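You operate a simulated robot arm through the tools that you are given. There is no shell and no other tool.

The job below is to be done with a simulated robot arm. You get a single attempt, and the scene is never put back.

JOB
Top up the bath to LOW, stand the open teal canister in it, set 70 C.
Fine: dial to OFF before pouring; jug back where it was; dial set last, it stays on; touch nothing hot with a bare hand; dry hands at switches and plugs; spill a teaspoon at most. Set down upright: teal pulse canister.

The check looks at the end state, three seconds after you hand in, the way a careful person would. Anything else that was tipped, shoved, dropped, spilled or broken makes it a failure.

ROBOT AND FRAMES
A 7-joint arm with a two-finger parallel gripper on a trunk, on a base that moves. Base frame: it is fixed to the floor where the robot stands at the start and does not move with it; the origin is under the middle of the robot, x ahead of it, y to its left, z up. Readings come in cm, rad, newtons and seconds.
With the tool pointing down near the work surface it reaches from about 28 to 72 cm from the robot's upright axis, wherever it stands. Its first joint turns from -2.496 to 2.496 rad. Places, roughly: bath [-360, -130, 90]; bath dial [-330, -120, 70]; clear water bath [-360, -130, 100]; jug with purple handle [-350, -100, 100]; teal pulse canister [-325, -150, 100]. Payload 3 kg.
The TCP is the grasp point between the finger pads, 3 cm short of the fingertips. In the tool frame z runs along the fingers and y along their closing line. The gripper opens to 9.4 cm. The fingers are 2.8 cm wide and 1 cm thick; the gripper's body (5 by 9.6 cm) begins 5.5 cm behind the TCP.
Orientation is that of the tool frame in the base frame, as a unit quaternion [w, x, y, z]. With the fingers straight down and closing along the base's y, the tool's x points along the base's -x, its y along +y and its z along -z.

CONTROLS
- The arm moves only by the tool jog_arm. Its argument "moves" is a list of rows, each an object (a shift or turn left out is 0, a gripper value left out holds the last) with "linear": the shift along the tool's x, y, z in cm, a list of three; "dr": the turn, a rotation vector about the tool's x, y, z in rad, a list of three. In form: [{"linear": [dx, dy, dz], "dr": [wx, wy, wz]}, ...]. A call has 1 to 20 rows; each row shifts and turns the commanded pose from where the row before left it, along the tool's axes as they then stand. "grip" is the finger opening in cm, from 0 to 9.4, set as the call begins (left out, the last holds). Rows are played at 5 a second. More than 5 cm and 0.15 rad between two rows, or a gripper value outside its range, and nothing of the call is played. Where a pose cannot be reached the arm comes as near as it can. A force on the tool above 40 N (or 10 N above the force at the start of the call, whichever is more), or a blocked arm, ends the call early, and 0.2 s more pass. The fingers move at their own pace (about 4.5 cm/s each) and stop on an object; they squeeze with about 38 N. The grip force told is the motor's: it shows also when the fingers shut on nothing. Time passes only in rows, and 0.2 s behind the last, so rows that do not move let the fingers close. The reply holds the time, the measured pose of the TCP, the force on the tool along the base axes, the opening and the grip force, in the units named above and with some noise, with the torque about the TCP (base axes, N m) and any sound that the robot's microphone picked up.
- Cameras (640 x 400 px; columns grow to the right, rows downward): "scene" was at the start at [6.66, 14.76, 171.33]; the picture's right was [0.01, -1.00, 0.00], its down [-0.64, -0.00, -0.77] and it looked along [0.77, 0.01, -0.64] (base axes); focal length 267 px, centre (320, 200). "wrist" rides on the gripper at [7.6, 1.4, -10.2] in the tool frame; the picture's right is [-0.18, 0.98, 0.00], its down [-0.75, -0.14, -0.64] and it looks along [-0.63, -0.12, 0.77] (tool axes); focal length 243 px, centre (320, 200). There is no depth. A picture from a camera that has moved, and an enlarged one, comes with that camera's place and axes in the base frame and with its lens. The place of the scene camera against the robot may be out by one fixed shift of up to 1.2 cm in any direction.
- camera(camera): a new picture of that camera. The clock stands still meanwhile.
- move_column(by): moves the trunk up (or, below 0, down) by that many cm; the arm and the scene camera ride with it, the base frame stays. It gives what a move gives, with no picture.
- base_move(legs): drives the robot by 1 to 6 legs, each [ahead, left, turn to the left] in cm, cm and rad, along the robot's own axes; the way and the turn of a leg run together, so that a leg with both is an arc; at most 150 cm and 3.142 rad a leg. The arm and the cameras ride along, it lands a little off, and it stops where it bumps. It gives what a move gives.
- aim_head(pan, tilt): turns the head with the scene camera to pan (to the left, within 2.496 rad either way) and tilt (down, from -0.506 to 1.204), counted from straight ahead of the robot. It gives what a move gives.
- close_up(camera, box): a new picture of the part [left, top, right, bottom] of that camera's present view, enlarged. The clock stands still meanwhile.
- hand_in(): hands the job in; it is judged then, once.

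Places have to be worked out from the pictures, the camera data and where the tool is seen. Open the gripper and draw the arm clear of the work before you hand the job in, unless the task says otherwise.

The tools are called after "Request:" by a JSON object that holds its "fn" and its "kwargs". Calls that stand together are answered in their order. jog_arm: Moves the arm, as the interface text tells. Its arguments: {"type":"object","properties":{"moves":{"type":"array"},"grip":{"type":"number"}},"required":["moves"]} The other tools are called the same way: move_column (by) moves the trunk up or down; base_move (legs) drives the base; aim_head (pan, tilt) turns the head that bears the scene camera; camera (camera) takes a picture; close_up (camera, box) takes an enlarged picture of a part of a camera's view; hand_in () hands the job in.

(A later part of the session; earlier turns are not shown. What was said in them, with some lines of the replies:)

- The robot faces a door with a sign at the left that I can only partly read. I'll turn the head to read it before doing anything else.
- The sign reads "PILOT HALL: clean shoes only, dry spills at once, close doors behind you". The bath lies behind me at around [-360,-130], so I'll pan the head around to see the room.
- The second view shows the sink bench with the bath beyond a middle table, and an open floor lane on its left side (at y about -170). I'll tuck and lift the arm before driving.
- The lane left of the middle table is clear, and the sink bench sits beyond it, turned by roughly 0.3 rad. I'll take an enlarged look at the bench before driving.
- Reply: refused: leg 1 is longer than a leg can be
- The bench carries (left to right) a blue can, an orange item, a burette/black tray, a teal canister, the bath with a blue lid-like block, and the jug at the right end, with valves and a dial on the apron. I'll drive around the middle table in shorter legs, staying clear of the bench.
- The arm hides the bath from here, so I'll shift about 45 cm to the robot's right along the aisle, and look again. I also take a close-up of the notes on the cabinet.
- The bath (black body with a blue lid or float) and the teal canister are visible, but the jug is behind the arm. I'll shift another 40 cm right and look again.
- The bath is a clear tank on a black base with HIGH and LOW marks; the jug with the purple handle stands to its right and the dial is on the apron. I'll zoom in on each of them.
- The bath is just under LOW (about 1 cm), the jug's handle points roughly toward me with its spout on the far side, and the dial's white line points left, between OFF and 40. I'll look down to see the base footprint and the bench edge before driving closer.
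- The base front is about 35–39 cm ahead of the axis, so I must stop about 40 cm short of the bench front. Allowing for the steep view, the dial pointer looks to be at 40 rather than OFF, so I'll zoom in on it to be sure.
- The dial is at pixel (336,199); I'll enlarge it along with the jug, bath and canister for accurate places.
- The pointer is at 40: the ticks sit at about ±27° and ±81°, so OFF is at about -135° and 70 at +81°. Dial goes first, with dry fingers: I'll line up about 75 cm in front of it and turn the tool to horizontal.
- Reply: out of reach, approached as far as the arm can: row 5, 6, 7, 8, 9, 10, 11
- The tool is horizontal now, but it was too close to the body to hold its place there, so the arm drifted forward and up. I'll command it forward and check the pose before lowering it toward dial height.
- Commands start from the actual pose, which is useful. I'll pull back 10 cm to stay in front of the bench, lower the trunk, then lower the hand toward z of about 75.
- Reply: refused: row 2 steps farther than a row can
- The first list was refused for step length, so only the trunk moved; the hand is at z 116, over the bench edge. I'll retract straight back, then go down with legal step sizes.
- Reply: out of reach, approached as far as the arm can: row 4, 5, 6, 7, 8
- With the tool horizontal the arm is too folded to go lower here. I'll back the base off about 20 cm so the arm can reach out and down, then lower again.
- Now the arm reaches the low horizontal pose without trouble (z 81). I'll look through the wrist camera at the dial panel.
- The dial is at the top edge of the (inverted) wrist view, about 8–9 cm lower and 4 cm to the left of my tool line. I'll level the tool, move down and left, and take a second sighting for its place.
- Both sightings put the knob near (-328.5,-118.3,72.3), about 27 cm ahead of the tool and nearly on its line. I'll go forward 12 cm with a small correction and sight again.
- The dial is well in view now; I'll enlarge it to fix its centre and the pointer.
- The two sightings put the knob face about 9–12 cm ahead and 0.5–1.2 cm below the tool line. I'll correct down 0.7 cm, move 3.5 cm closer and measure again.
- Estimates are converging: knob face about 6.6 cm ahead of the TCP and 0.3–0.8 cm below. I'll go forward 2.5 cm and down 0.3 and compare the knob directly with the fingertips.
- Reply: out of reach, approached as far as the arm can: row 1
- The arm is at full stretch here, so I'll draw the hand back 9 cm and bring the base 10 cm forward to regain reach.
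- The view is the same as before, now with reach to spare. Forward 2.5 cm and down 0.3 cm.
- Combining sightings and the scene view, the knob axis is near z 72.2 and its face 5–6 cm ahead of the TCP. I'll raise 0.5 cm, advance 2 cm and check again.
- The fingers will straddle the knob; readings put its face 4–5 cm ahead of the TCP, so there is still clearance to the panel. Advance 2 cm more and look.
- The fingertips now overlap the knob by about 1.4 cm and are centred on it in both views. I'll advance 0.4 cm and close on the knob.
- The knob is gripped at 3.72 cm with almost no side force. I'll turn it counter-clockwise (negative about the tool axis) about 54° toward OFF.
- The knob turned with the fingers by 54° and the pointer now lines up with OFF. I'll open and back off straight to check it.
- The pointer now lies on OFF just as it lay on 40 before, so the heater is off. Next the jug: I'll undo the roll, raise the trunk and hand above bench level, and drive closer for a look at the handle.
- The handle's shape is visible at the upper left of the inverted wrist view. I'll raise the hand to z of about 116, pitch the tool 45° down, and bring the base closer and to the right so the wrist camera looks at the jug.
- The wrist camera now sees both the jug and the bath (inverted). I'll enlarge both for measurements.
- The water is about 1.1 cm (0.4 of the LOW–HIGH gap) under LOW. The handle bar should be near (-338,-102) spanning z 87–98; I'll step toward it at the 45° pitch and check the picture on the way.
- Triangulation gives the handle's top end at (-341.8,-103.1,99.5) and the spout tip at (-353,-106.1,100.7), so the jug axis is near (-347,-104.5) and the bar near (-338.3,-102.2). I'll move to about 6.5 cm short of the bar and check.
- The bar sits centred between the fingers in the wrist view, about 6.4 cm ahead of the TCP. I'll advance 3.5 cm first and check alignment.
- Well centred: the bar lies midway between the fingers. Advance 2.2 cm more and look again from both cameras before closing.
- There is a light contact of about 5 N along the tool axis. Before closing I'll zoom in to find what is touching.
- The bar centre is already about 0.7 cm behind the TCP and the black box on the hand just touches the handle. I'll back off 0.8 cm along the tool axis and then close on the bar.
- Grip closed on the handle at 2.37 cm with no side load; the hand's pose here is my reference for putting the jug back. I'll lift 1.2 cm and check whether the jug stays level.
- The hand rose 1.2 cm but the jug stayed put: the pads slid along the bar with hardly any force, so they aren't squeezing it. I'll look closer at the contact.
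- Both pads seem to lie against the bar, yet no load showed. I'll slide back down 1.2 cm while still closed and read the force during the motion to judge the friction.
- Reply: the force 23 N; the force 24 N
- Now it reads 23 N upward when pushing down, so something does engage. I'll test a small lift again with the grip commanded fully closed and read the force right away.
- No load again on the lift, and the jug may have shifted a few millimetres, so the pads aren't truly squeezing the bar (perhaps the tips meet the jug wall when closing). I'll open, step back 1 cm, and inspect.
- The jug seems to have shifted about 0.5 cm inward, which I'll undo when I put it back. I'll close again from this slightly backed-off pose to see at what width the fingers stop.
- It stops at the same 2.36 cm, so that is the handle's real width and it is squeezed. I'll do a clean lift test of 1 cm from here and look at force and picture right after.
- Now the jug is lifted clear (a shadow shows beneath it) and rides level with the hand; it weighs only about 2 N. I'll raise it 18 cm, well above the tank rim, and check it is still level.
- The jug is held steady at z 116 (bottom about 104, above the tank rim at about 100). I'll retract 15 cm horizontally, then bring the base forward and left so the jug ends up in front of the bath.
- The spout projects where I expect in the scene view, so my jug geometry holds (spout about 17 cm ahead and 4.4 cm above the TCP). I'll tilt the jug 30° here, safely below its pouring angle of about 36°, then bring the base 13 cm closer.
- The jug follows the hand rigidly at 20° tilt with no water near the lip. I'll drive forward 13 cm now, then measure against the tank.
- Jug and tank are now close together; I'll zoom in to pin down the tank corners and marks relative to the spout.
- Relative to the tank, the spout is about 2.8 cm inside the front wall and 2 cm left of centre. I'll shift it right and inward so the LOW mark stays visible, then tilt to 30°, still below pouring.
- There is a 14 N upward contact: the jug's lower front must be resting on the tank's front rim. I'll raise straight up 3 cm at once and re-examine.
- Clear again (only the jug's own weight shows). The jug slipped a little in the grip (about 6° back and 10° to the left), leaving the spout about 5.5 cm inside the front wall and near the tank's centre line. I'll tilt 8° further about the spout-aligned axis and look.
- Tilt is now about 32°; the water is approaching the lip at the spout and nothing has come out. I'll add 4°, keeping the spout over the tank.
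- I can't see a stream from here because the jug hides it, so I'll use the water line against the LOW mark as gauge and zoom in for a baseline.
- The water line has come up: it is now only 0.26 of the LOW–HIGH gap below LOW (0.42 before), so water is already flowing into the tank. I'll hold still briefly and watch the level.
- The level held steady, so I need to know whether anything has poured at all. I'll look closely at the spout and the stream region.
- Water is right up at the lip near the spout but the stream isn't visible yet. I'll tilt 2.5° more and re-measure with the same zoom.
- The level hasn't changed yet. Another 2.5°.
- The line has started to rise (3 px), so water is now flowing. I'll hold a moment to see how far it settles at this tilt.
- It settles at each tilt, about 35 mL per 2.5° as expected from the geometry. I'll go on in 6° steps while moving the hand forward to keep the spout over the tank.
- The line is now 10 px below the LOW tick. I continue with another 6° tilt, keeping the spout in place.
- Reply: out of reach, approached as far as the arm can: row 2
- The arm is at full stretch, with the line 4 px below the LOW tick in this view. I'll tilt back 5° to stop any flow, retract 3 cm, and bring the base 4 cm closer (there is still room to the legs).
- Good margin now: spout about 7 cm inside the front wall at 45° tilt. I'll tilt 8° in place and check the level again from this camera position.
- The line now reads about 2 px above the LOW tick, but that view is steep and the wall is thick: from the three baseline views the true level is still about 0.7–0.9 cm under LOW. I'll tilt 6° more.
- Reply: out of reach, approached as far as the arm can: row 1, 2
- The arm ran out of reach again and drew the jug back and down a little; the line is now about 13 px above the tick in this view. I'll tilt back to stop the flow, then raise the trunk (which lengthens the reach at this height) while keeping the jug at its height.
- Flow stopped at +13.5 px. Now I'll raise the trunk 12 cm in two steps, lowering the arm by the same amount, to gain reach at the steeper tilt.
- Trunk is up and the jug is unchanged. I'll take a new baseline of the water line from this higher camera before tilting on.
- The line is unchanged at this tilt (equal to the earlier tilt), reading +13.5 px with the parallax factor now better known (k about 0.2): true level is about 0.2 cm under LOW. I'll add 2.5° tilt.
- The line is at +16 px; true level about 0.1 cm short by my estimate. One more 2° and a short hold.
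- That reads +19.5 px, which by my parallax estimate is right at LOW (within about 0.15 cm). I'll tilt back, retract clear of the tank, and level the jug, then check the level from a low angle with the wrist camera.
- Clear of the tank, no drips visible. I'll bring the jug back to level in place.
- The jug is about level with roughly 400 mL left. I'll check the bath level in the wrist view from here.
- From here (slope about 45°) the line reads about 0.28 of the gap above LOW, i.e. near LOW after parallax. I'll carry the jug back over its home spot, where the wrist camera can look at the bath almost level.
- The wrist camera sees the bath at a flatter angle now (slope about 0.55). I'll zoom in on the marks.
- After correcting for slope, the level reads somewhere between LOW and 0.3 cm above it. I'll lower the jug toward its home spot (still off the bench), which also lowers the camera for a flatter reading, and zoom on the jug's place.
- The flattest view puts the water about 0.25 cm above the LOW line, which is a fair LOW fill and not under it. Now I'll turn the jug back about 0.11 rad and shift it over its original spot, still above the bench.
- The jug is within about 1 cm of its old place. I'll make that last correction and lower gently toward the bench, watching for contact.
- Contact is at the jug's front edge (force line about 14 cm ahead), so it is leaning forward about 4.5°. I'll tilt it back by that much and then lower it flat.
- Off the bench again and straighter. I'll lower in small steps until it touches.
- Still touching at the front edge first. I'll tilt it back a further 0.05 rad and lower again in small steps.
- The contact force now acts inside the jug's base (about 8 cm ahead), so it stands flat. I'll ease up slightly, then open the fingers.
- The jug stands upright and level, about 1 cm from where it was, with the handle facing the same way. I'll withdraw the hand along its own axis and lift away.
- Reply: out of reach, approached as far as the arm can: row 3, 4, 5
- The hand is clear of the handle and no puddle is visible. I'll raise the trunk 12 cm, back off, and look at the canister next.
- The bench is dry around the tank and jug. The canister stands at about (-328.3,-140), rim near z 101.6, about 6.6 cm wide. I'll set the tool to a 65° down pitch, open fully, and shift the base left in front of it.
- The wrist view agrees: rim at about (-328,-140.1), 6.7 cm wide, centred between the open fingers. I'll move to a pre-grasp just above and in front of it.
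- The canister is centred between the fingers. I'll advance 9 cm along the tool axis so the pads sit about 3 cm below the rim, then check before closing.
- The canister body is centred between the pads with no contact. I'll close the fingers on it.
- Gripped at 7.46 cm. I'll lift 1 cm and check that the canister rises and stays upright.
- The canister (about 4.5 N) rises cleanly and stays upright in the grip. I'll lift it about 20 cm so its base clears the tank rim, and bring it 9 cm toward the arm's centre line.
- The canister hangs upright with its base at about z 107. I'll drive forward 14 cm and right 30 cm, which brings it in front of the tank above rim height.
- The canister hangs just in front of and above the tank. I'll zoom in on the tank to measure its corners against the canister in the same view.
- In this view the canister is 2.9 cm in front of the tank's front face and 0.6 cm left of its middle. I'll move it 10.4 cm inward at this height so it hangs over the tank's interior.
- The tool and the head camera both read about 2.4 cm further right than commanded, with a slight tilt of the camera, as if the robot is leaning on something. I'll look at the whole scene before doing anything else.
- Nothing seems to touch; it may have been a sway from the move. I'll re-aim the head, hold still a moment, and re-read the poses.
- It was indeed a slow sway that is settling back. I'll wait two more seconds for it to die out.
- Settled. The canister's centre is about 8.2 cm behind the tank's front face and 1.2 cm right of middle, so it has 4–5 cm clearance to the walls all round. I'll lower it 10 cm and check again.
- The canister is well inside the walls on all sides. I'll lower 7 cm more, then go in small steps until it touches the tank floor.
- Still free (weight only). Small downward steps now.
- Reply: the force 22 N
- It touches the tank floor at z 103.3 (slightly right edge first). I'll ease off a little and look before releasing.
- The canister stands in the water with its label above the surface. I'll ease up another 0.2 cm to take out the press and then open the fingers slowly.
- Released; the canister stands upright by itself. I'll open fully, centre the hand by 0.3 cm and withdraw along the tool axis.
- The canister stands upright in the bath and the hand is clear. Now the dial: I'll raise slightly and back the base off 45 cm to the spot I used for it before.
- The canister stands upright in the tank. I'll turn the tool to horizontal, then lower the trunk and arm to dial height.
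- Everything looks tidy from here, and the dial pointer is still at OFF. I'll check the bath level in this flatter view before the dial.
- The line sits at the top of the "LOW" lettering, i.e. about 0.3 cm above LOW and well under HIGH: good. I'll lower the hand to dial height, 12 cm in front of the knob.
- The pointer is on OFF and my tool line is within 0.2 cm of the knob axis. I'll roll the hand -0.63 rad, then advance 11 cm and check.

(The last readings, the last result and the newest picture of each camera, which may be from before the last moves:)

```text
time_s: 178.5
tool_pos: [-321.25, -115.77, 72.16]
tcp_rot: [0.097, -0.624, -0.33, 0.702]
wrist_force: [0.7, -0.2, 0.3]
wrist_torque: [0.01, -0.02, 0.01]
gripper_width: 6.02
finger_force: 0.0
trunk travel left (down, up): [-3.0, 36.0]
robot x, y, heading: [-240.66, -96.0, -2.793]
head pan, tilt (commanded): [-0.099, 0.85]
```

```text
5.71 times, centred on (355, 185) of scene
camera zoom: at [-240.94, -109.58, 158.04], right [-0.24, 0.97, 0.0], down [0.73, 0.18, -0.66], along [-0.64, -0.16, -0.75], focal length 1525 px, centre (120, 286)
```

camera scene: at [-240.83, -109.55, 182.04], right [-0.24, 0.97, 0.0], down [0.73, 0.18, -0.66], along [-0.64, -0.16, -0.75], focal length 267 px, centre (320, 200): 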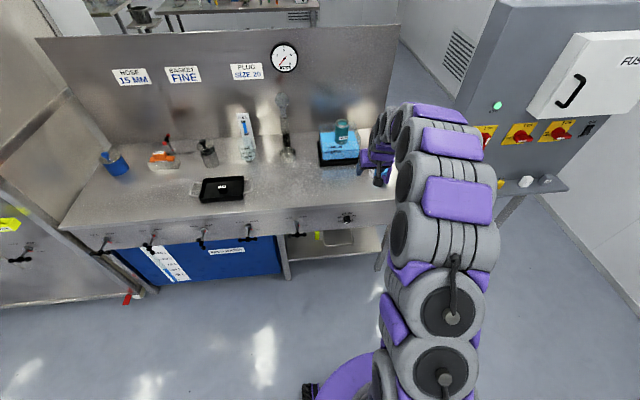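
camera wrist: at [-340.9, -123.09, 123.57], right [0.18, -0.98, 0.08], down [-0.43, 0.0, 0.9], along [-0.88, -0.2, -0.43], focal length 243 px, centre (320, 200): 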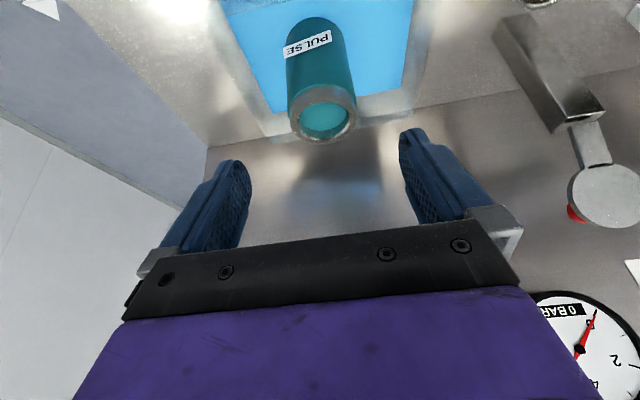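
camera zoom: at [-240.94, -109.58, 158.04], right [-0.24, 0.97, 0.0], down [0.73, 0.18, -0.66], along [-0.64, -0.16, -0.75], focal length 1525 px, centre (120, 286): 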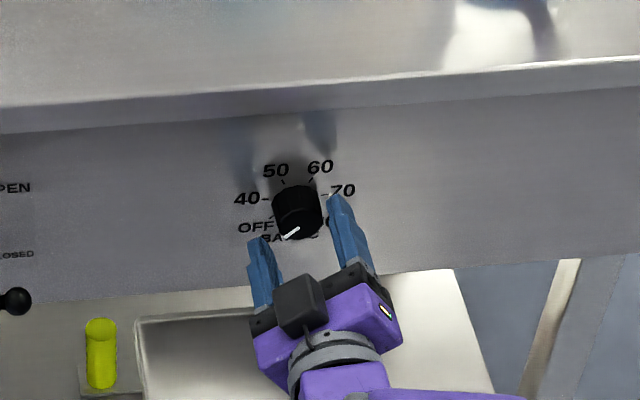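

The knob is centred between the fingers. Advance the last 1.5 cm and close on it.

Request:
{"fn": "jog_arm", "kwargs": {"moves": [{"linear": [0, 0, 0.8]}, {"linear": [0, 0, 0.7]}, {"linear": [0, 0, 0]}], "grip": 6}}

Request:
{"fn": "jog_arm", "kwargs": {"moves": [{"linear": [0, 0, 0]}, {"linear": [0, 0, 0]}, {"linear": [0, 0, 0]}, {"linear": [0, 0, 0]}], "grip": 3.0}}

Request:
{"fn": "close_up", "kwargs": {"camera": "wrist", "box": [200, 50, 440, 200]}}

```text
time_s: 179.3
tool_pos: [-322.66, -116.29, 72.2]
tcp_rot: [0.097, -0.623, -0.331, 0.702]
wrist_force: [-0.3, 0.4, -0.2]
wrist_torque: [0.02, 0.01, 0.01]
gripper_width: 6.02
finger_force: 0.0
trunk travel left (down, up): [-3.0, 36.0]
robot x, y, heading: [-241.01, -96.25, -2.799]
head pan, tilt (commanded): [-0.099, 0.85]
```

```text
time_s: 180.3
tool_pos: [-322.75, -116.23, 72.28]
tcp_rot: [0.098, -0.623, -0.331, 0.702]
wrist_force: [-1.6, 2.1, 2.4]
wrist_torque: [0.01, -0.02, -0.31]
gripper_width: 3.61
finger_force: 45.1
trunk travel left (down, up): [-3.0, 36.0]
robot x, y, heading: [-241.02, -96.31, -2.793]
head pan, tilt (commanded): [-0.099, 0.85]
```

```text
2.67 times, centred on (320, 125) of wrist
camera zoom: at [-314.12, -109.65, 65.15], right [0.31, -0.85, -0.43], down [0.72, -0.09, 0.69], along [-0.62, -0.52, 0.58], focal length 647 px, centre (320, 400)
```

zoom: 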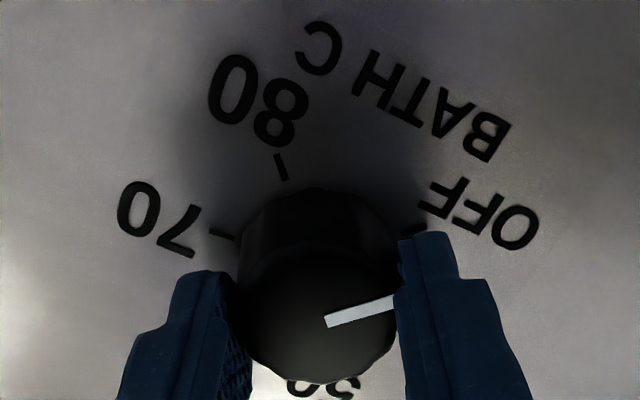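

Knob gripped. I'll turn clockwise 1.26 rad (72°) and check that the pointer moved with the hand.

Request:
{"fn": "jog_arm", "kwargs": {"moves": [{"dr": [0, 0, 0.1257]}, {"dr": [0, 0, 0.1257]}, {"dr": [0, 0, 0.1257]}, {"dr": [0, 0, 0.1257]}, {"dr": [0, 0, 0.1257]}, {"dr": [0, 0, 0.1257]}, {"dr": [0, 0, 0.1257]}, {"dr": [0, 0, 0.1257]}, {"dr": [0, 0, 0.1257]}, {"dr": [0, 0, 0.1257]}, {"dr": [0, 0, 0]}], "grip": 3.0}}

Request:
{"fn": "close_up", "kwargs": {"camera": "wrist", "box": [200, 50, 440, 200]}}

Request:
{"fn": "close_up", "kwargs": {"camera": "scene", "box": [320, 155, 376, 195]}}

```text
time_s: 182.7
tool_pos: [-322.83, -115.97, 72.18]
tcp_rot: [0.334, 0.698, -0.101, -0.625]
wrist_force: [-6.2, 19.3, 12.4]
wrist_torque: [-0.23, 0.63, -0.67]
gripper_width: 3.62
finger_force: 45.0
trunk travel left (down, up): [-3.0, 36.0]
robot x, y, heading: [-241.03, -95.77, -2.797]
head pan, tilt (commanded): [-0.099, 0.85]
```

```text
2.67 times, centred on (320, 125) of wrist
camera zoom: at [-311.12, -117.85, 66.84], right [0.24, -0.64, 0.73], down [0.42, 0.75, 0.52], along [-0.88, 0.18, 0.44], focal length 647 px, centre (320, 400)
```

zoom: 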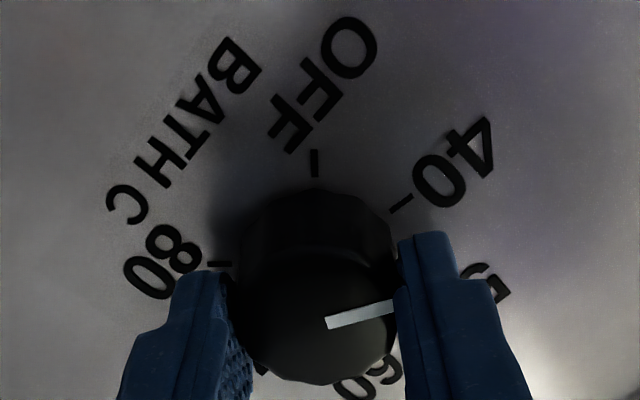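

```text
10.00 times, centred on (348, 175) of scene
camera zoom: at [-240.88, -108.84, 158.11], right [-0.24, 0.97, 0.0], down [0.73, 0.18, -0.66], along [-0.64, -0.16, -0.75], focal length 2669 px, centre (40, 450)
```

zoom: 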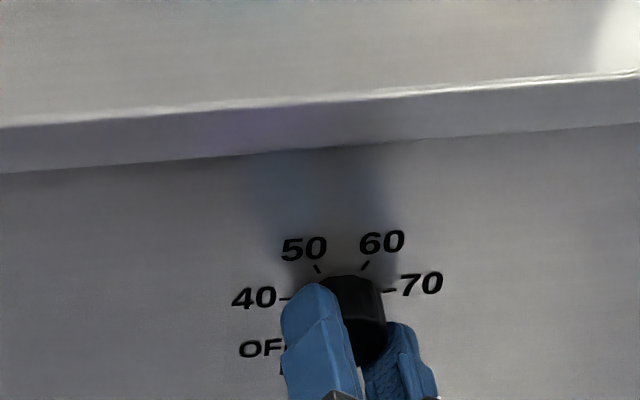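

The knob turned with the hand (pointer now at about -63°), though side force built up to 23 N. I'll open, roll back 72° while clear of the knob, and grip again.

Request:
{"fn": "jog_arm", "kwargs": {"moves": [{"linear": [0, 0, 0]}, {"linear": [0, 0, 0]}, {"linear": [0, 0, 0]}], "grip": 6}}

Request:
{"fn": "close_up", "kwargs": {"camera": "wrist", "box": [200, 50, 440, 200]}}

Request:
{"fn": "jog_arm", "kwargs": {"moves": [{"linear": [0, 0, -1.5]}, {"linear": [0, 0, -1.5]}, {"dr": [0, 0, -0.1257]}, {"dr": [0, 0, -0.1257]}, {"dr": [0, 0, -0.1257]}, {"dr": [0, 0, -0.1257]}, {"dr": [0, 0, -0.1257]}, {"dr": [0, 0, -0.1257]}, {"dr": [0, 0, -0.1257]}, {"dr": [0, 0, -0.1257]}, {"dr": [0, 0, -0.1257]}, {"dr": [0, 0, -0.1257]}, {"linear": [0, 0, 0]}], "grip": 6}}

Request:
{"fn": "close_up", "kwargs": {"camera": "wrist", "box": [200, 50, 440, 200]}}

```text
time_s: 183.5
tool_pos: [-322.71, -116.07, 71.97]
tcp_rot: [0.335, 0.698, -0.098, -0.625]
wrist_force: [-0.5, 0.0, 0.1]
wrist_torque: [0.0, 0.0, 0.0]
gripper_width: 5.99
finger_force: 0.1
trunk travel left (down, up): [-3.0, 36.0]
robot x, y, heading: [-240.99, -95.68, -2.794]
head pan, tilt (commanded): [-0.099, 0.85]
```

```text
2.67 times, centred on (320, 125) of wrist
camera zoom: at [-311.11, -117.96, 66.75], right [0.24, -0.64, 0.73], down [0.41, 0.75, 0.52], along [-0.88, 0.18, 0.44], focal length 647 px, centre (320, 400)
```

zoom: 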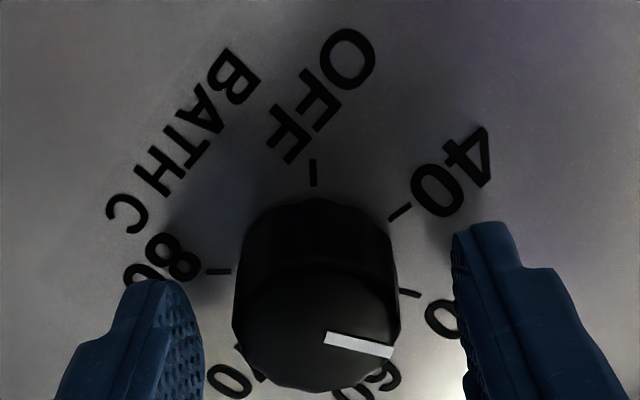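

```text
time_s: 186.3
tool_pos: [-319.78, -115.37, 72.0]
tcp_rot: [0.097, -0.623, -0.332, 0.702]
wrist_force: [0.8, 0.3, 0.4]
wrist_torque: [-0.05, -0.01, 0.0]
gripper_width: 5.99
finger_force: 0.0
trunk travel left (down, up): [-3.0, 36.0]
robot x, y, heading: [-240.81, -95.98, -2.797]
head pan, tilt (commanded): [-0.099, 0.85]
```

```text
2.67 times, centred on (320, 125) of wrist
camera zoom: at [-311.27, -108.68, 65.06], right [0.31, -0.85, -0.43], down [0.72, -0.09, 0.69], along [-0.62, -0.52, 0.58], focal length 647 px, centre (320, 400)
```

zoom: 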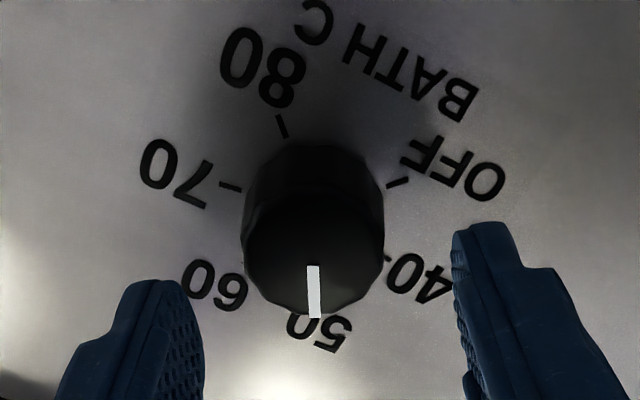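

On release the knob clicked into the 50 detent, so it has click stops. Two more steps (2 × 54°) are needed for 70; I'll re-grip and turn exactly 54° first.

Request:
{"fn": "jog_arm", "kwargs": {"moves": [{"linear": [0.05, -0.05, 1.5]}, {"linear": [0.05, -0.05, 1.5]}, {"linear": [0, 0, 0]}], "grip": 6}}

Request:
{"fn": "jog_arm", "kwargs": {"moves": [{"linear": [0, 0, 0]}, {"linear": [0, 0, 0]}, {"linear": [0, 0, 0]}, {"linear": [0, 0, 0]}], "grip": 3.0}}

Request:
{"fn": "jog_arm", "kwargs": {"moves": [{"dr": [0, 0, 0.1178]}, {"dr": [0, 0, 0.1178]}, {"dr": [0, 0, 0.1178]}, {"dr": [0, 0, 0.1178]}, {"dr": [0, 0, 0.1178]}, {"dr": [0, 0, 0.1178]}, {"dr": [0, 0, 0.1178]}, {"dr": [0, 0, 0.1178]}, {"dr": [0, 0, 0]}], "grip": 3.0}}

Request:
{"fn": "close_up", "kwargs": {"camera": "wrist", "box": [200, 50, 440, 200]}}

```text
time_s: 187.1
tool_pos: [-322.61, -116.28, 71.94]
tcp_rot: [0.098, -0.623, -0.33, 0.702]
wrist_force: [-0.2, -0.5, -0.5]
wrist_torque: [-0.02, -0.01, 0.02]
gripper_width: 6.02
finger_force: 0.0
trunk travel left (down, up): [-3.0, 36.0]
robot x, y, heading: [-240.72, -95.63, -2.791]
head pan, tilt (commanded): [-0.099, 0.85]
```

```text
time_s: 188.1
tool_pos: [-322.67, -116.2, 72.05]
tcp_rot: [0.097, -0.624, -0.331, 0.702]
wrist_force: [-0.2, -1.5, -0.2]
wrist_torque: [0.06, -0.13, -0.02]
gripper_width: 3.61
finger_force: 45.0
trunk travel left (down, up): [-3.0, 36.0]
robot x, y, heading: [-241.03, -96.36, -2.793]
head pan, tilt (commanded): [-0.099, 0.85]
```

```text
time_s: 190.1
tool_pos: [-322.67, -116.04, 72.02]
tcp_rot: [0.232, 0.705, 0.01, -0.67]
wrist_force: [5.2, 5.2, 1.8]
wrist_torque: [-0.11, 0.3, -0.25]
gripper_width: 3.59
finger_force: 45.3
trunk travel left (down, up): [-3.0, 36.0]
robot x, y, heading: [-240.92, -95.56, -2.792]
head pan, tilt (commanded): [-0.099, 0.85]
```

```text
2.67 times, centred on (320, 125) of wrist
camera zoom: at [-311.76, -116.11, 65.28], right [0.3, -0.82, 0.48], down [0.48, 0.57, 0.67], along [-0.82, 0.03, 0.57], focal length 647 px, centre (320, 400)
```

zoom: 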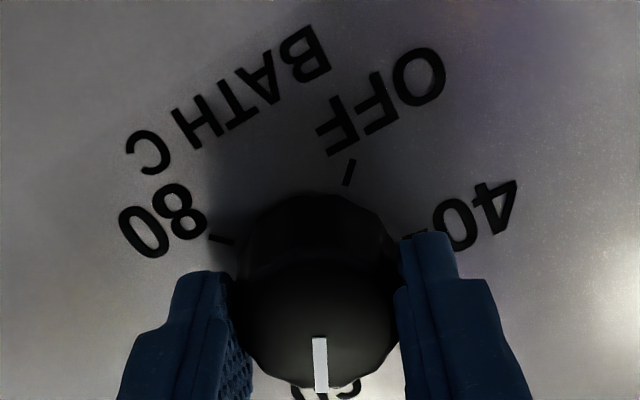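

The pointer turned with the hand and now stands at 60. I'll release, roll back, and repeat one more 54° step to 70.

Request:
{"fn": "jog_arm", "kwargs": {"moves": [{"linear": [0, 0, 0]}, {"linear": [0, 0, 0]}, {"linear": [0, 0, 0]}], "grip": 6}}

Request:
{"fn": "jog_arm", "kwargs": {"moves": [{"linear": [0, 0, -1.5]}, {"linear": [0, 0, -1.5]}, {"dr": [0, 0, -0.1178]}, {"dr": [0, 0, -0.1178]}, {"dr": [0, 0, -0.1178]}, {"dr": [0, 0, -0.1178]}, {"dr": [0, 0, -0.1178]}, {"dr": [0, 0, -0.1178]}, {"dr": [0, 0, -0.1178]}, {"dr": [0, 0, -0.1178]}, {"linear": [0, 0, 0]}], "grip": 6}}

Request:
{"fn": "close_up", "kwargs": {"camera": "wrist", "box": [200, 50, 440, 200]}}

```text
time_s: 190.9
tool_pos: [-322.74, -116.13, 72.04]
tcp_rot: [0.232, 0.706, 0.011, -0.67]
wrist_force: [1.1, -0.1, 0.5]
wrist_torque: [-0.01, 0.02, 0.01]
gripper_width: 6.02
finger_force: 0.1
trunk travel left (down, up): [-3.0, 36.0]
robot x, y, heading: [-241.17, -96.06, -2.792]
head pan, tilt (commanded): [-0.099, 0.85]
```

```text
time_s: 193.3
tool_pos: [-319.82, -115.24, 72.13]
tcp_rot: [0.097, -0.623, -0.331, 0.702]
wrist_force: [0.3, -0.1, 0.0]
wrist_torque: [0.01, 0.01, 0.01]
gripper_width: 5.98
finger_force: 0.0
trunk travel left (down, up): [-3.0, 36.0]
robot x, y, heading: [-241.06, -95.65, -2.795]
head pan, tilt (commanded): [-0.099, 0.85]
```

```text
2.67 times, centred on (320, 125) of wrist
camera zoom: at [-311.36, -108.55, 65.05], right [0.31, -0.85, -0.43], down [0.72, -0.09, 0.69], along [-0.62, -0.52, 0.58], focal length 647 px, centre (320, 400)
```

zoom: 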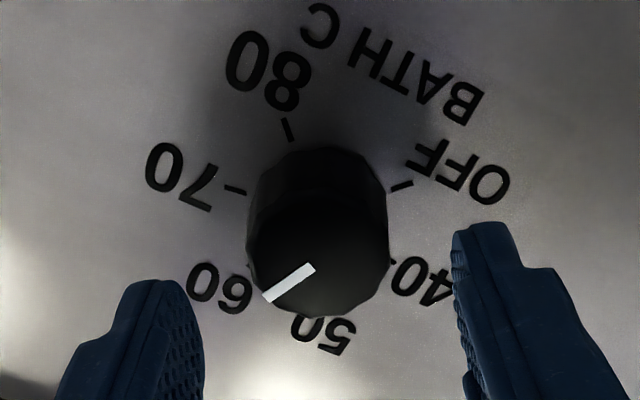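

The pointer is at 60. One more grip and 54° turn to reach 70.

Request:
{"fn": "jog_arm", "kwargs": {"moves": [{"linear": [0.08, -0.08, 1.5]}, {"linear": [0.08, -0.08, 1.5]}, {"linear": [0, 0, 0]}], "grip": 6}}

Request:
{"fn": "jog_arm", "kwargs": {"moves": [{"linear": [0, 0, 0]}, {"linear": [0, 0, 0]}, {"linear": [0, 0, 0]}, {"linear": [0, 0, 0]}], "grip": 3.0}}

Request:
{"fn": "jog_arm", "kwargs": {"moves": [{"dr": [0, 0, 0.1178]}, {"dr": [0, 0, 0.1178]}, {"dr": [0, 0, 0.1178]}, {"dr": [0, 0, 0.1178]}, {"dr": [0, 0, 0.1178]}, {"dr": [0, 0, 0.1178]}, {"dr": [0, 0, 0.1178]}, {"dr": [0, 0, 0.1178]}, {"dr": [0, 0, 0]}], "grip": 3.0}}

Request:
{"fn": "close_up", "kwargs": {"camera": "wrist", "box": [200, 50, 440, 200]}}

```text
time_s: 194.1
tool_pos: [-322.8, -116.07, 72.03]
tcp_rot: [0.097, -0.624, -0.33, 0.702]
wrist_force: [-1.2, -0.2, -0.2]
wrist_torque: [-0.05, 0.02, 0.0]
gripper_width: 5.99
finger_force: 0.2
trunk travel left (down, up): [-3.0, 36.0]
robot x, y, heading: [-240.88, -95.81, -2.794]
head pan, tilt (commanded): [-0.099, 0.85]
```

```text
time_s: 195.1
tool_pos: [-322.76, -116.15, 72.01]
tcp_rot: [0.097, -0.624, -0.331, 0.701]
wrist_force: [2.0, -3.8, -5.0]
wrist_torque: [-0.05, 0.18, 0.47]
gripper_width: 3.65
finger_force: 45.0
trunk travel left (down, up): [-3.0, 36.0]
robot x, y, heading: [-241.16, -95.94, -2.8]
head pan, tilt (commanded): [-0.099, 0.85]
```

```text
time_s: 197.1
tool_pos: [-322.77, -116.16, 72.02]
tcp_rot: [0.233, 0.706, 0.012, -0.669]
wrist_force: [10.0, -7.0, -12.1]
wrist_torque: [0.04, -0.2, 0.18]
gripper_width: 3.62
finger_force: 44.7
trunk travel left (down, up): [-3.0, 36.0]
robot x, y, heading: [-241.46, -95.9, -2.792]
head pan, tilt (commanded): [-0.099, 0.85]
```

```text
2.67 times, centred on (320, 125) of wrist
camera zoom: at [-311.76, -116.11, 65.17], right [0.3, -0.82, 0.48], down [0.48, 0.57, 0.67], along [-0.82, 0.03, 0.57], focal length 647 px, centre (320, 400)
```

zoom: 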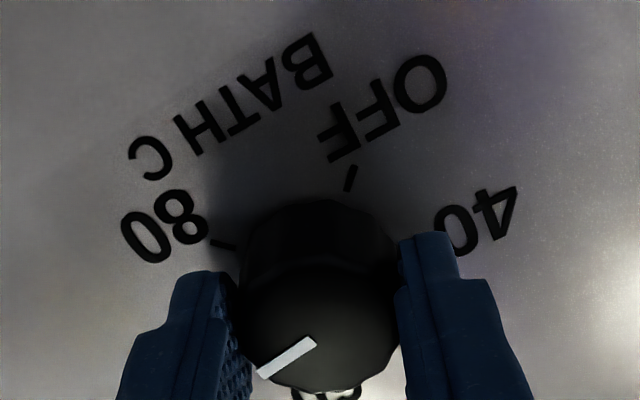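

The pointer has moved with the hand by 54°. I'll release gently, back off, and check where it settled.

Request:
{"fn": "jog_arm", "kwargs": {"moves": [{"linear": [0, 0, 0]}, {"linear": [0, 0, 0]}, {"linear": [0, 0, 0]}], "grip": 6}}

Request:
{"fn": "jog_arm", "kwargs": {"moves": [{"linear": [0, 0, -1.5]}, {"linear": [0, 0, -2.5]}, {"linear": [0, 0, -4]}, {"linear": [0, 0, -4]}, {"dr": [0, 0, -0.104]}, {"dr": [0, 0, -0.104]}, {"dr": [0, 0, -0.104]}, {"linear": [0, 0, 0]}], "grip": 6}}

Request:
{"fn": "close_up", "kwargs": {"camera": "wrist", "box": [200, 20, 440, 170]}}

Request:
{"fn": "close_up", "kwargs": {"camera": "scene", "box": [320, 150, 384, 196]}}

```text
time_s: 197.9
tool_pos: [-322.81, -115.97, 72.01]
tcp_rot: [0.231, 0.706, 0.011, -0.67]
wrist_force: [-0.2, -0.4, -0.3]
wrist_torque: [-0.03, 0.04, 0.01]
gripper_width: 6.01
finger_force: 0.0
trunk travel left (down, up): [-3.0, 36.0]
robot x, y, heading: [-241.06, -95.75, -2.789]
head pan, tilt (commanded): [-0.099, 0.85]
```

```text
time_s: 199.7
tool_pos: [-311.54, -111.71, 72.01]
tcp_rot: [-0.125, -0.695, -0.121, 0.697]
wrist_force: [-0.1, -0.3, 0.0]
wrist_torque: [-0.02, -0.01, -0.01]
gripper_width: 6.0
finger_force: 0.0
trunk travel left (down, up): [-3.0, 36.0]
robot x, y, heading: [-240.96, -96.05, -2.791]
head pan, tilt (commanded): [-0.099, 0.85]
```

```text
2.67 times, centred on (320, 95) of wrist
camera zoom: at [-301.38, -109.65, 64.37], right [0.34, -0.92, 0.19], down [0.56, 0.36, 0.75], along [-0.76, -0.15, 0.63], focal length 647 px, centre (320, 480)
```

zoom: 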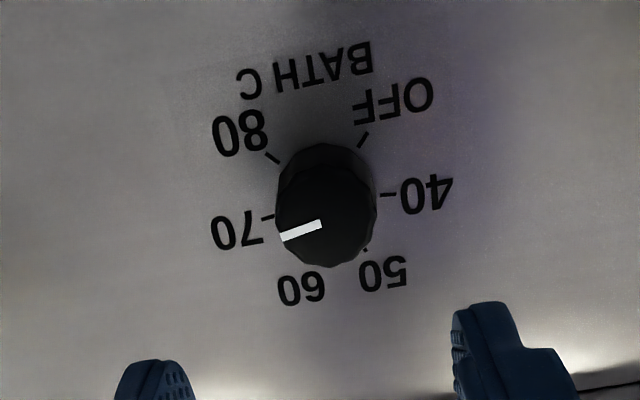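

```text
8.70 times, centred on (352, 173) of scene
camera zoom: at [-240.9, -109.49, 158.05], right [-0.24, 0.97, 0.0], down [0.73, 0.18, -0.66], along [-0.64, -0.16, -0.75], focal length 2321 px, centre (42, 435)
```

zoom: 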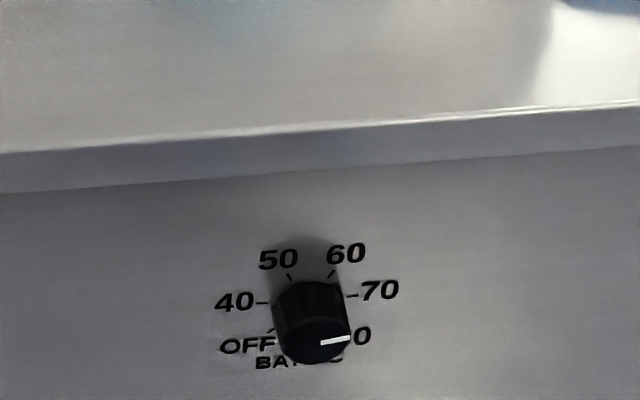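

The dial is on 70. I'll back the base away 25 cm to clear the work, then inspect the whole bench once more.

Request:
{"fn": "base_move", "kwargs": {"legs": [[-15, 0, 0]]}}

Request:
{"fn": "move_column", "kwargs": {"by": 12}}

Request:
{"fn": "aim_head", "kwargs": {"pan": 0.1, "tilt": 0.55}}

Request:
{"fn": "camera", "kwargs": {"camera": "scene"}}

Request:
{"fn": "close_up", "kwargs": {"camera": "scene", "box": [270, 150, 430, 270]}}

```text
time_s: 201.0
tool_pos: [-297.43, -106.56, 72.05]
tcp_rot: [-0.125, -0.695, -0.121, 0.698]
wrist_force: [0.5, -0.2, -0.6]
wrist_torque: [0.01, 0.01, -0.01]
gripper_width: 5.98
finger_force: 0.1
trunk travel left (down, up): [-3.0, 36.0]
robot x, y, heading: [-226.7, -90.57, -2.791]
head pan, tilt (commanded): [-0.099, 0.85]
```

```text
time_s: 202.5
tool_pos: [-297.31, -106.6, 84.09]
tcp_rot: [-0.126, -0.695, -0.121, 0.698]
wrist_force: [-0.1, 0.3, -0.2]
wrist_torque: [0.02, -0.03, -0.05]
gripper_width: 6.0
finger_force: 0.2
trunk travel left (down, up): [-15.0, 24.0]
robot x, y, heading: [-226.84, -90.73, -2.799]
head pan, tilt (commanded): [-0.099, 0.85]
```

```text
time_s: 203.3
tool_pos: [-297.3, -106.54, 84.16]
tcp_rot: [-0.124, -0.695, -0.121, 0.698]
wrist_force: [-0.1, -0.2, 0.5]
wrist_torque: [-0.02, -0.03, 0.04]
gripper_width: 6.0
finger_force: 0.1
trunk travel left (down, up): [-15.0, 24.0]
robot x, y, heading: [-226.93, -91.18, -2.8]
head pan, tilt (commanded): [0.099, 0.55]
```

```text
taken
camera scene: at [-227.31, -106.36, 172.57], right [-0.43, 0.9, 0.0], down [0.47, 0.23, -0.85], along [-0.77, -0.37, -0.53], focal length 267 px, centre (320, 200)
```

scene: 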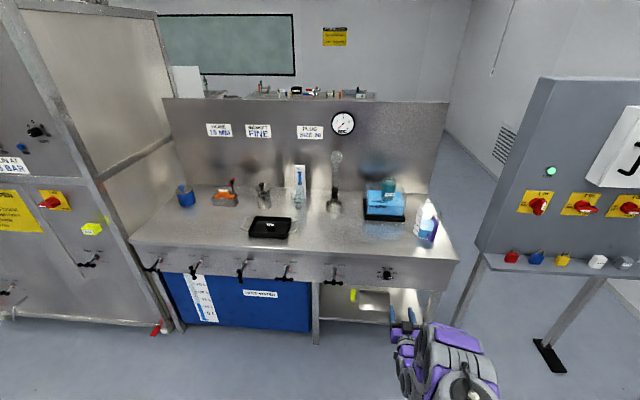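

```text
3.33 times, centred on (350, 210) of scene
camera zoom: at [-227.31, -106.36, 172.57], right [-0.43, 0.9, 0.0], down [0.47, 0.23, -0.85], along [-0.77, -0.37, -0.53], focal length 890 px, centre (220, 167)
```

zoom: 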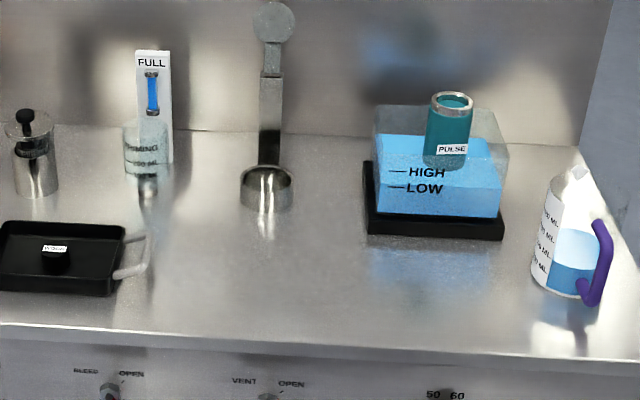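

The bench is tidy: canister upright in the bath, jug standing at its place, no puddles. I'll check the dial and the water line one last time from here.

Request:
{"fn": "close_up", "kwargs": {"camera": "scene", "box": [370, 260, 402, 284]}}

Request:
{"fn": "close_up", "kwargs": {"camera": "scene", "box": [355, 170, 415, 230]}}

Request:
{"fn": "close_up", "kwargs": {"camera": "scene", "box": [390, 185, 460, 265]}}

```text
16.00 times, centred on (386, 272) of scene
camera zoom: at [-227.31, -106.36, 172.57], right [-0.43, 0.9, 0.0], down [0.47, 0.23, -0.85], along [-0.77, -0.37, -0.53], focal length 4270 px, centre (-736, -952)
```

zoom: 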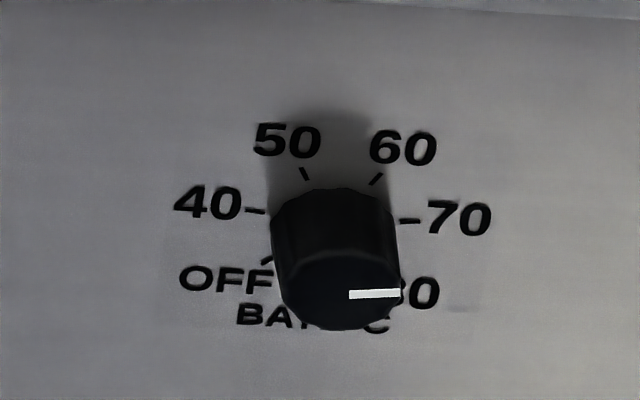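

```text
6.67 times, centred on (385, 200) of scene
camera zoom: at [-227.31, -106.36, 172.57], right [-0.43, 0.9, 0.0], down [0.47, 0.23, -0.85], along [-0.77, -0.37, -0.53], focal length 1779 px, centre (-113, 200)
```

zoom: 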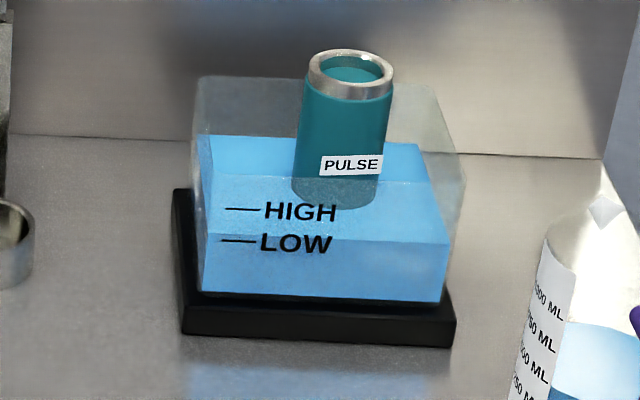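

```text
5.00 times, centred on (425, 225) of scene
camera zoom: at [-227.31, -106.36, 172.57], right [-0.43, 0.9, 0.0], down [0.47, 0.23, -0.85], along [-0.77, -0.37, -0.53], focal length 1334 px, centre (-205, 75)
```

zoom: 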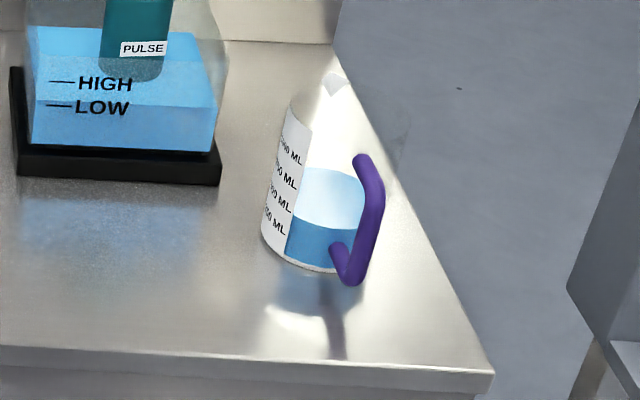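

The pointer is on 70, the water line is at the LOW mark, and the canister and jug stand upright on a dry bench. The gripper is open and the arm is about 30 cm clear of the bench, so I hand the job in.

Request:
{"fn": "hand_in", "kwargs": {}}

```text
The job is handed in.
```

The bath is topped up to LOW, the open teal canister is standing upright in it, and the dial is set to 70 C and left on. I've handed the job in, but no result has come back yet.

- **Dial:** it was at 40 when I arrived, so I turned it to OFF before pouring. Setting it to 70 was the last thing I did, and I checked the pointer afterwards.
- **Water level:** it reads at LOW, or up to about 0.3 cm above it depending on the viewing angle. It is well under HIGH.
- **Jug:** it is back upright, within about 1–2 cm of where it was and turned very slightly. It now holds roughly half a litre.
- **Spills and contact:** I saw no water on the bench, and the gripper never touched the water.
- **Bump while pouring:** the jug once touched the tank's front rim with about 14 N and slipped a few degrees in the grip. I lifted it clear, saw no spill or damage, and carried on.
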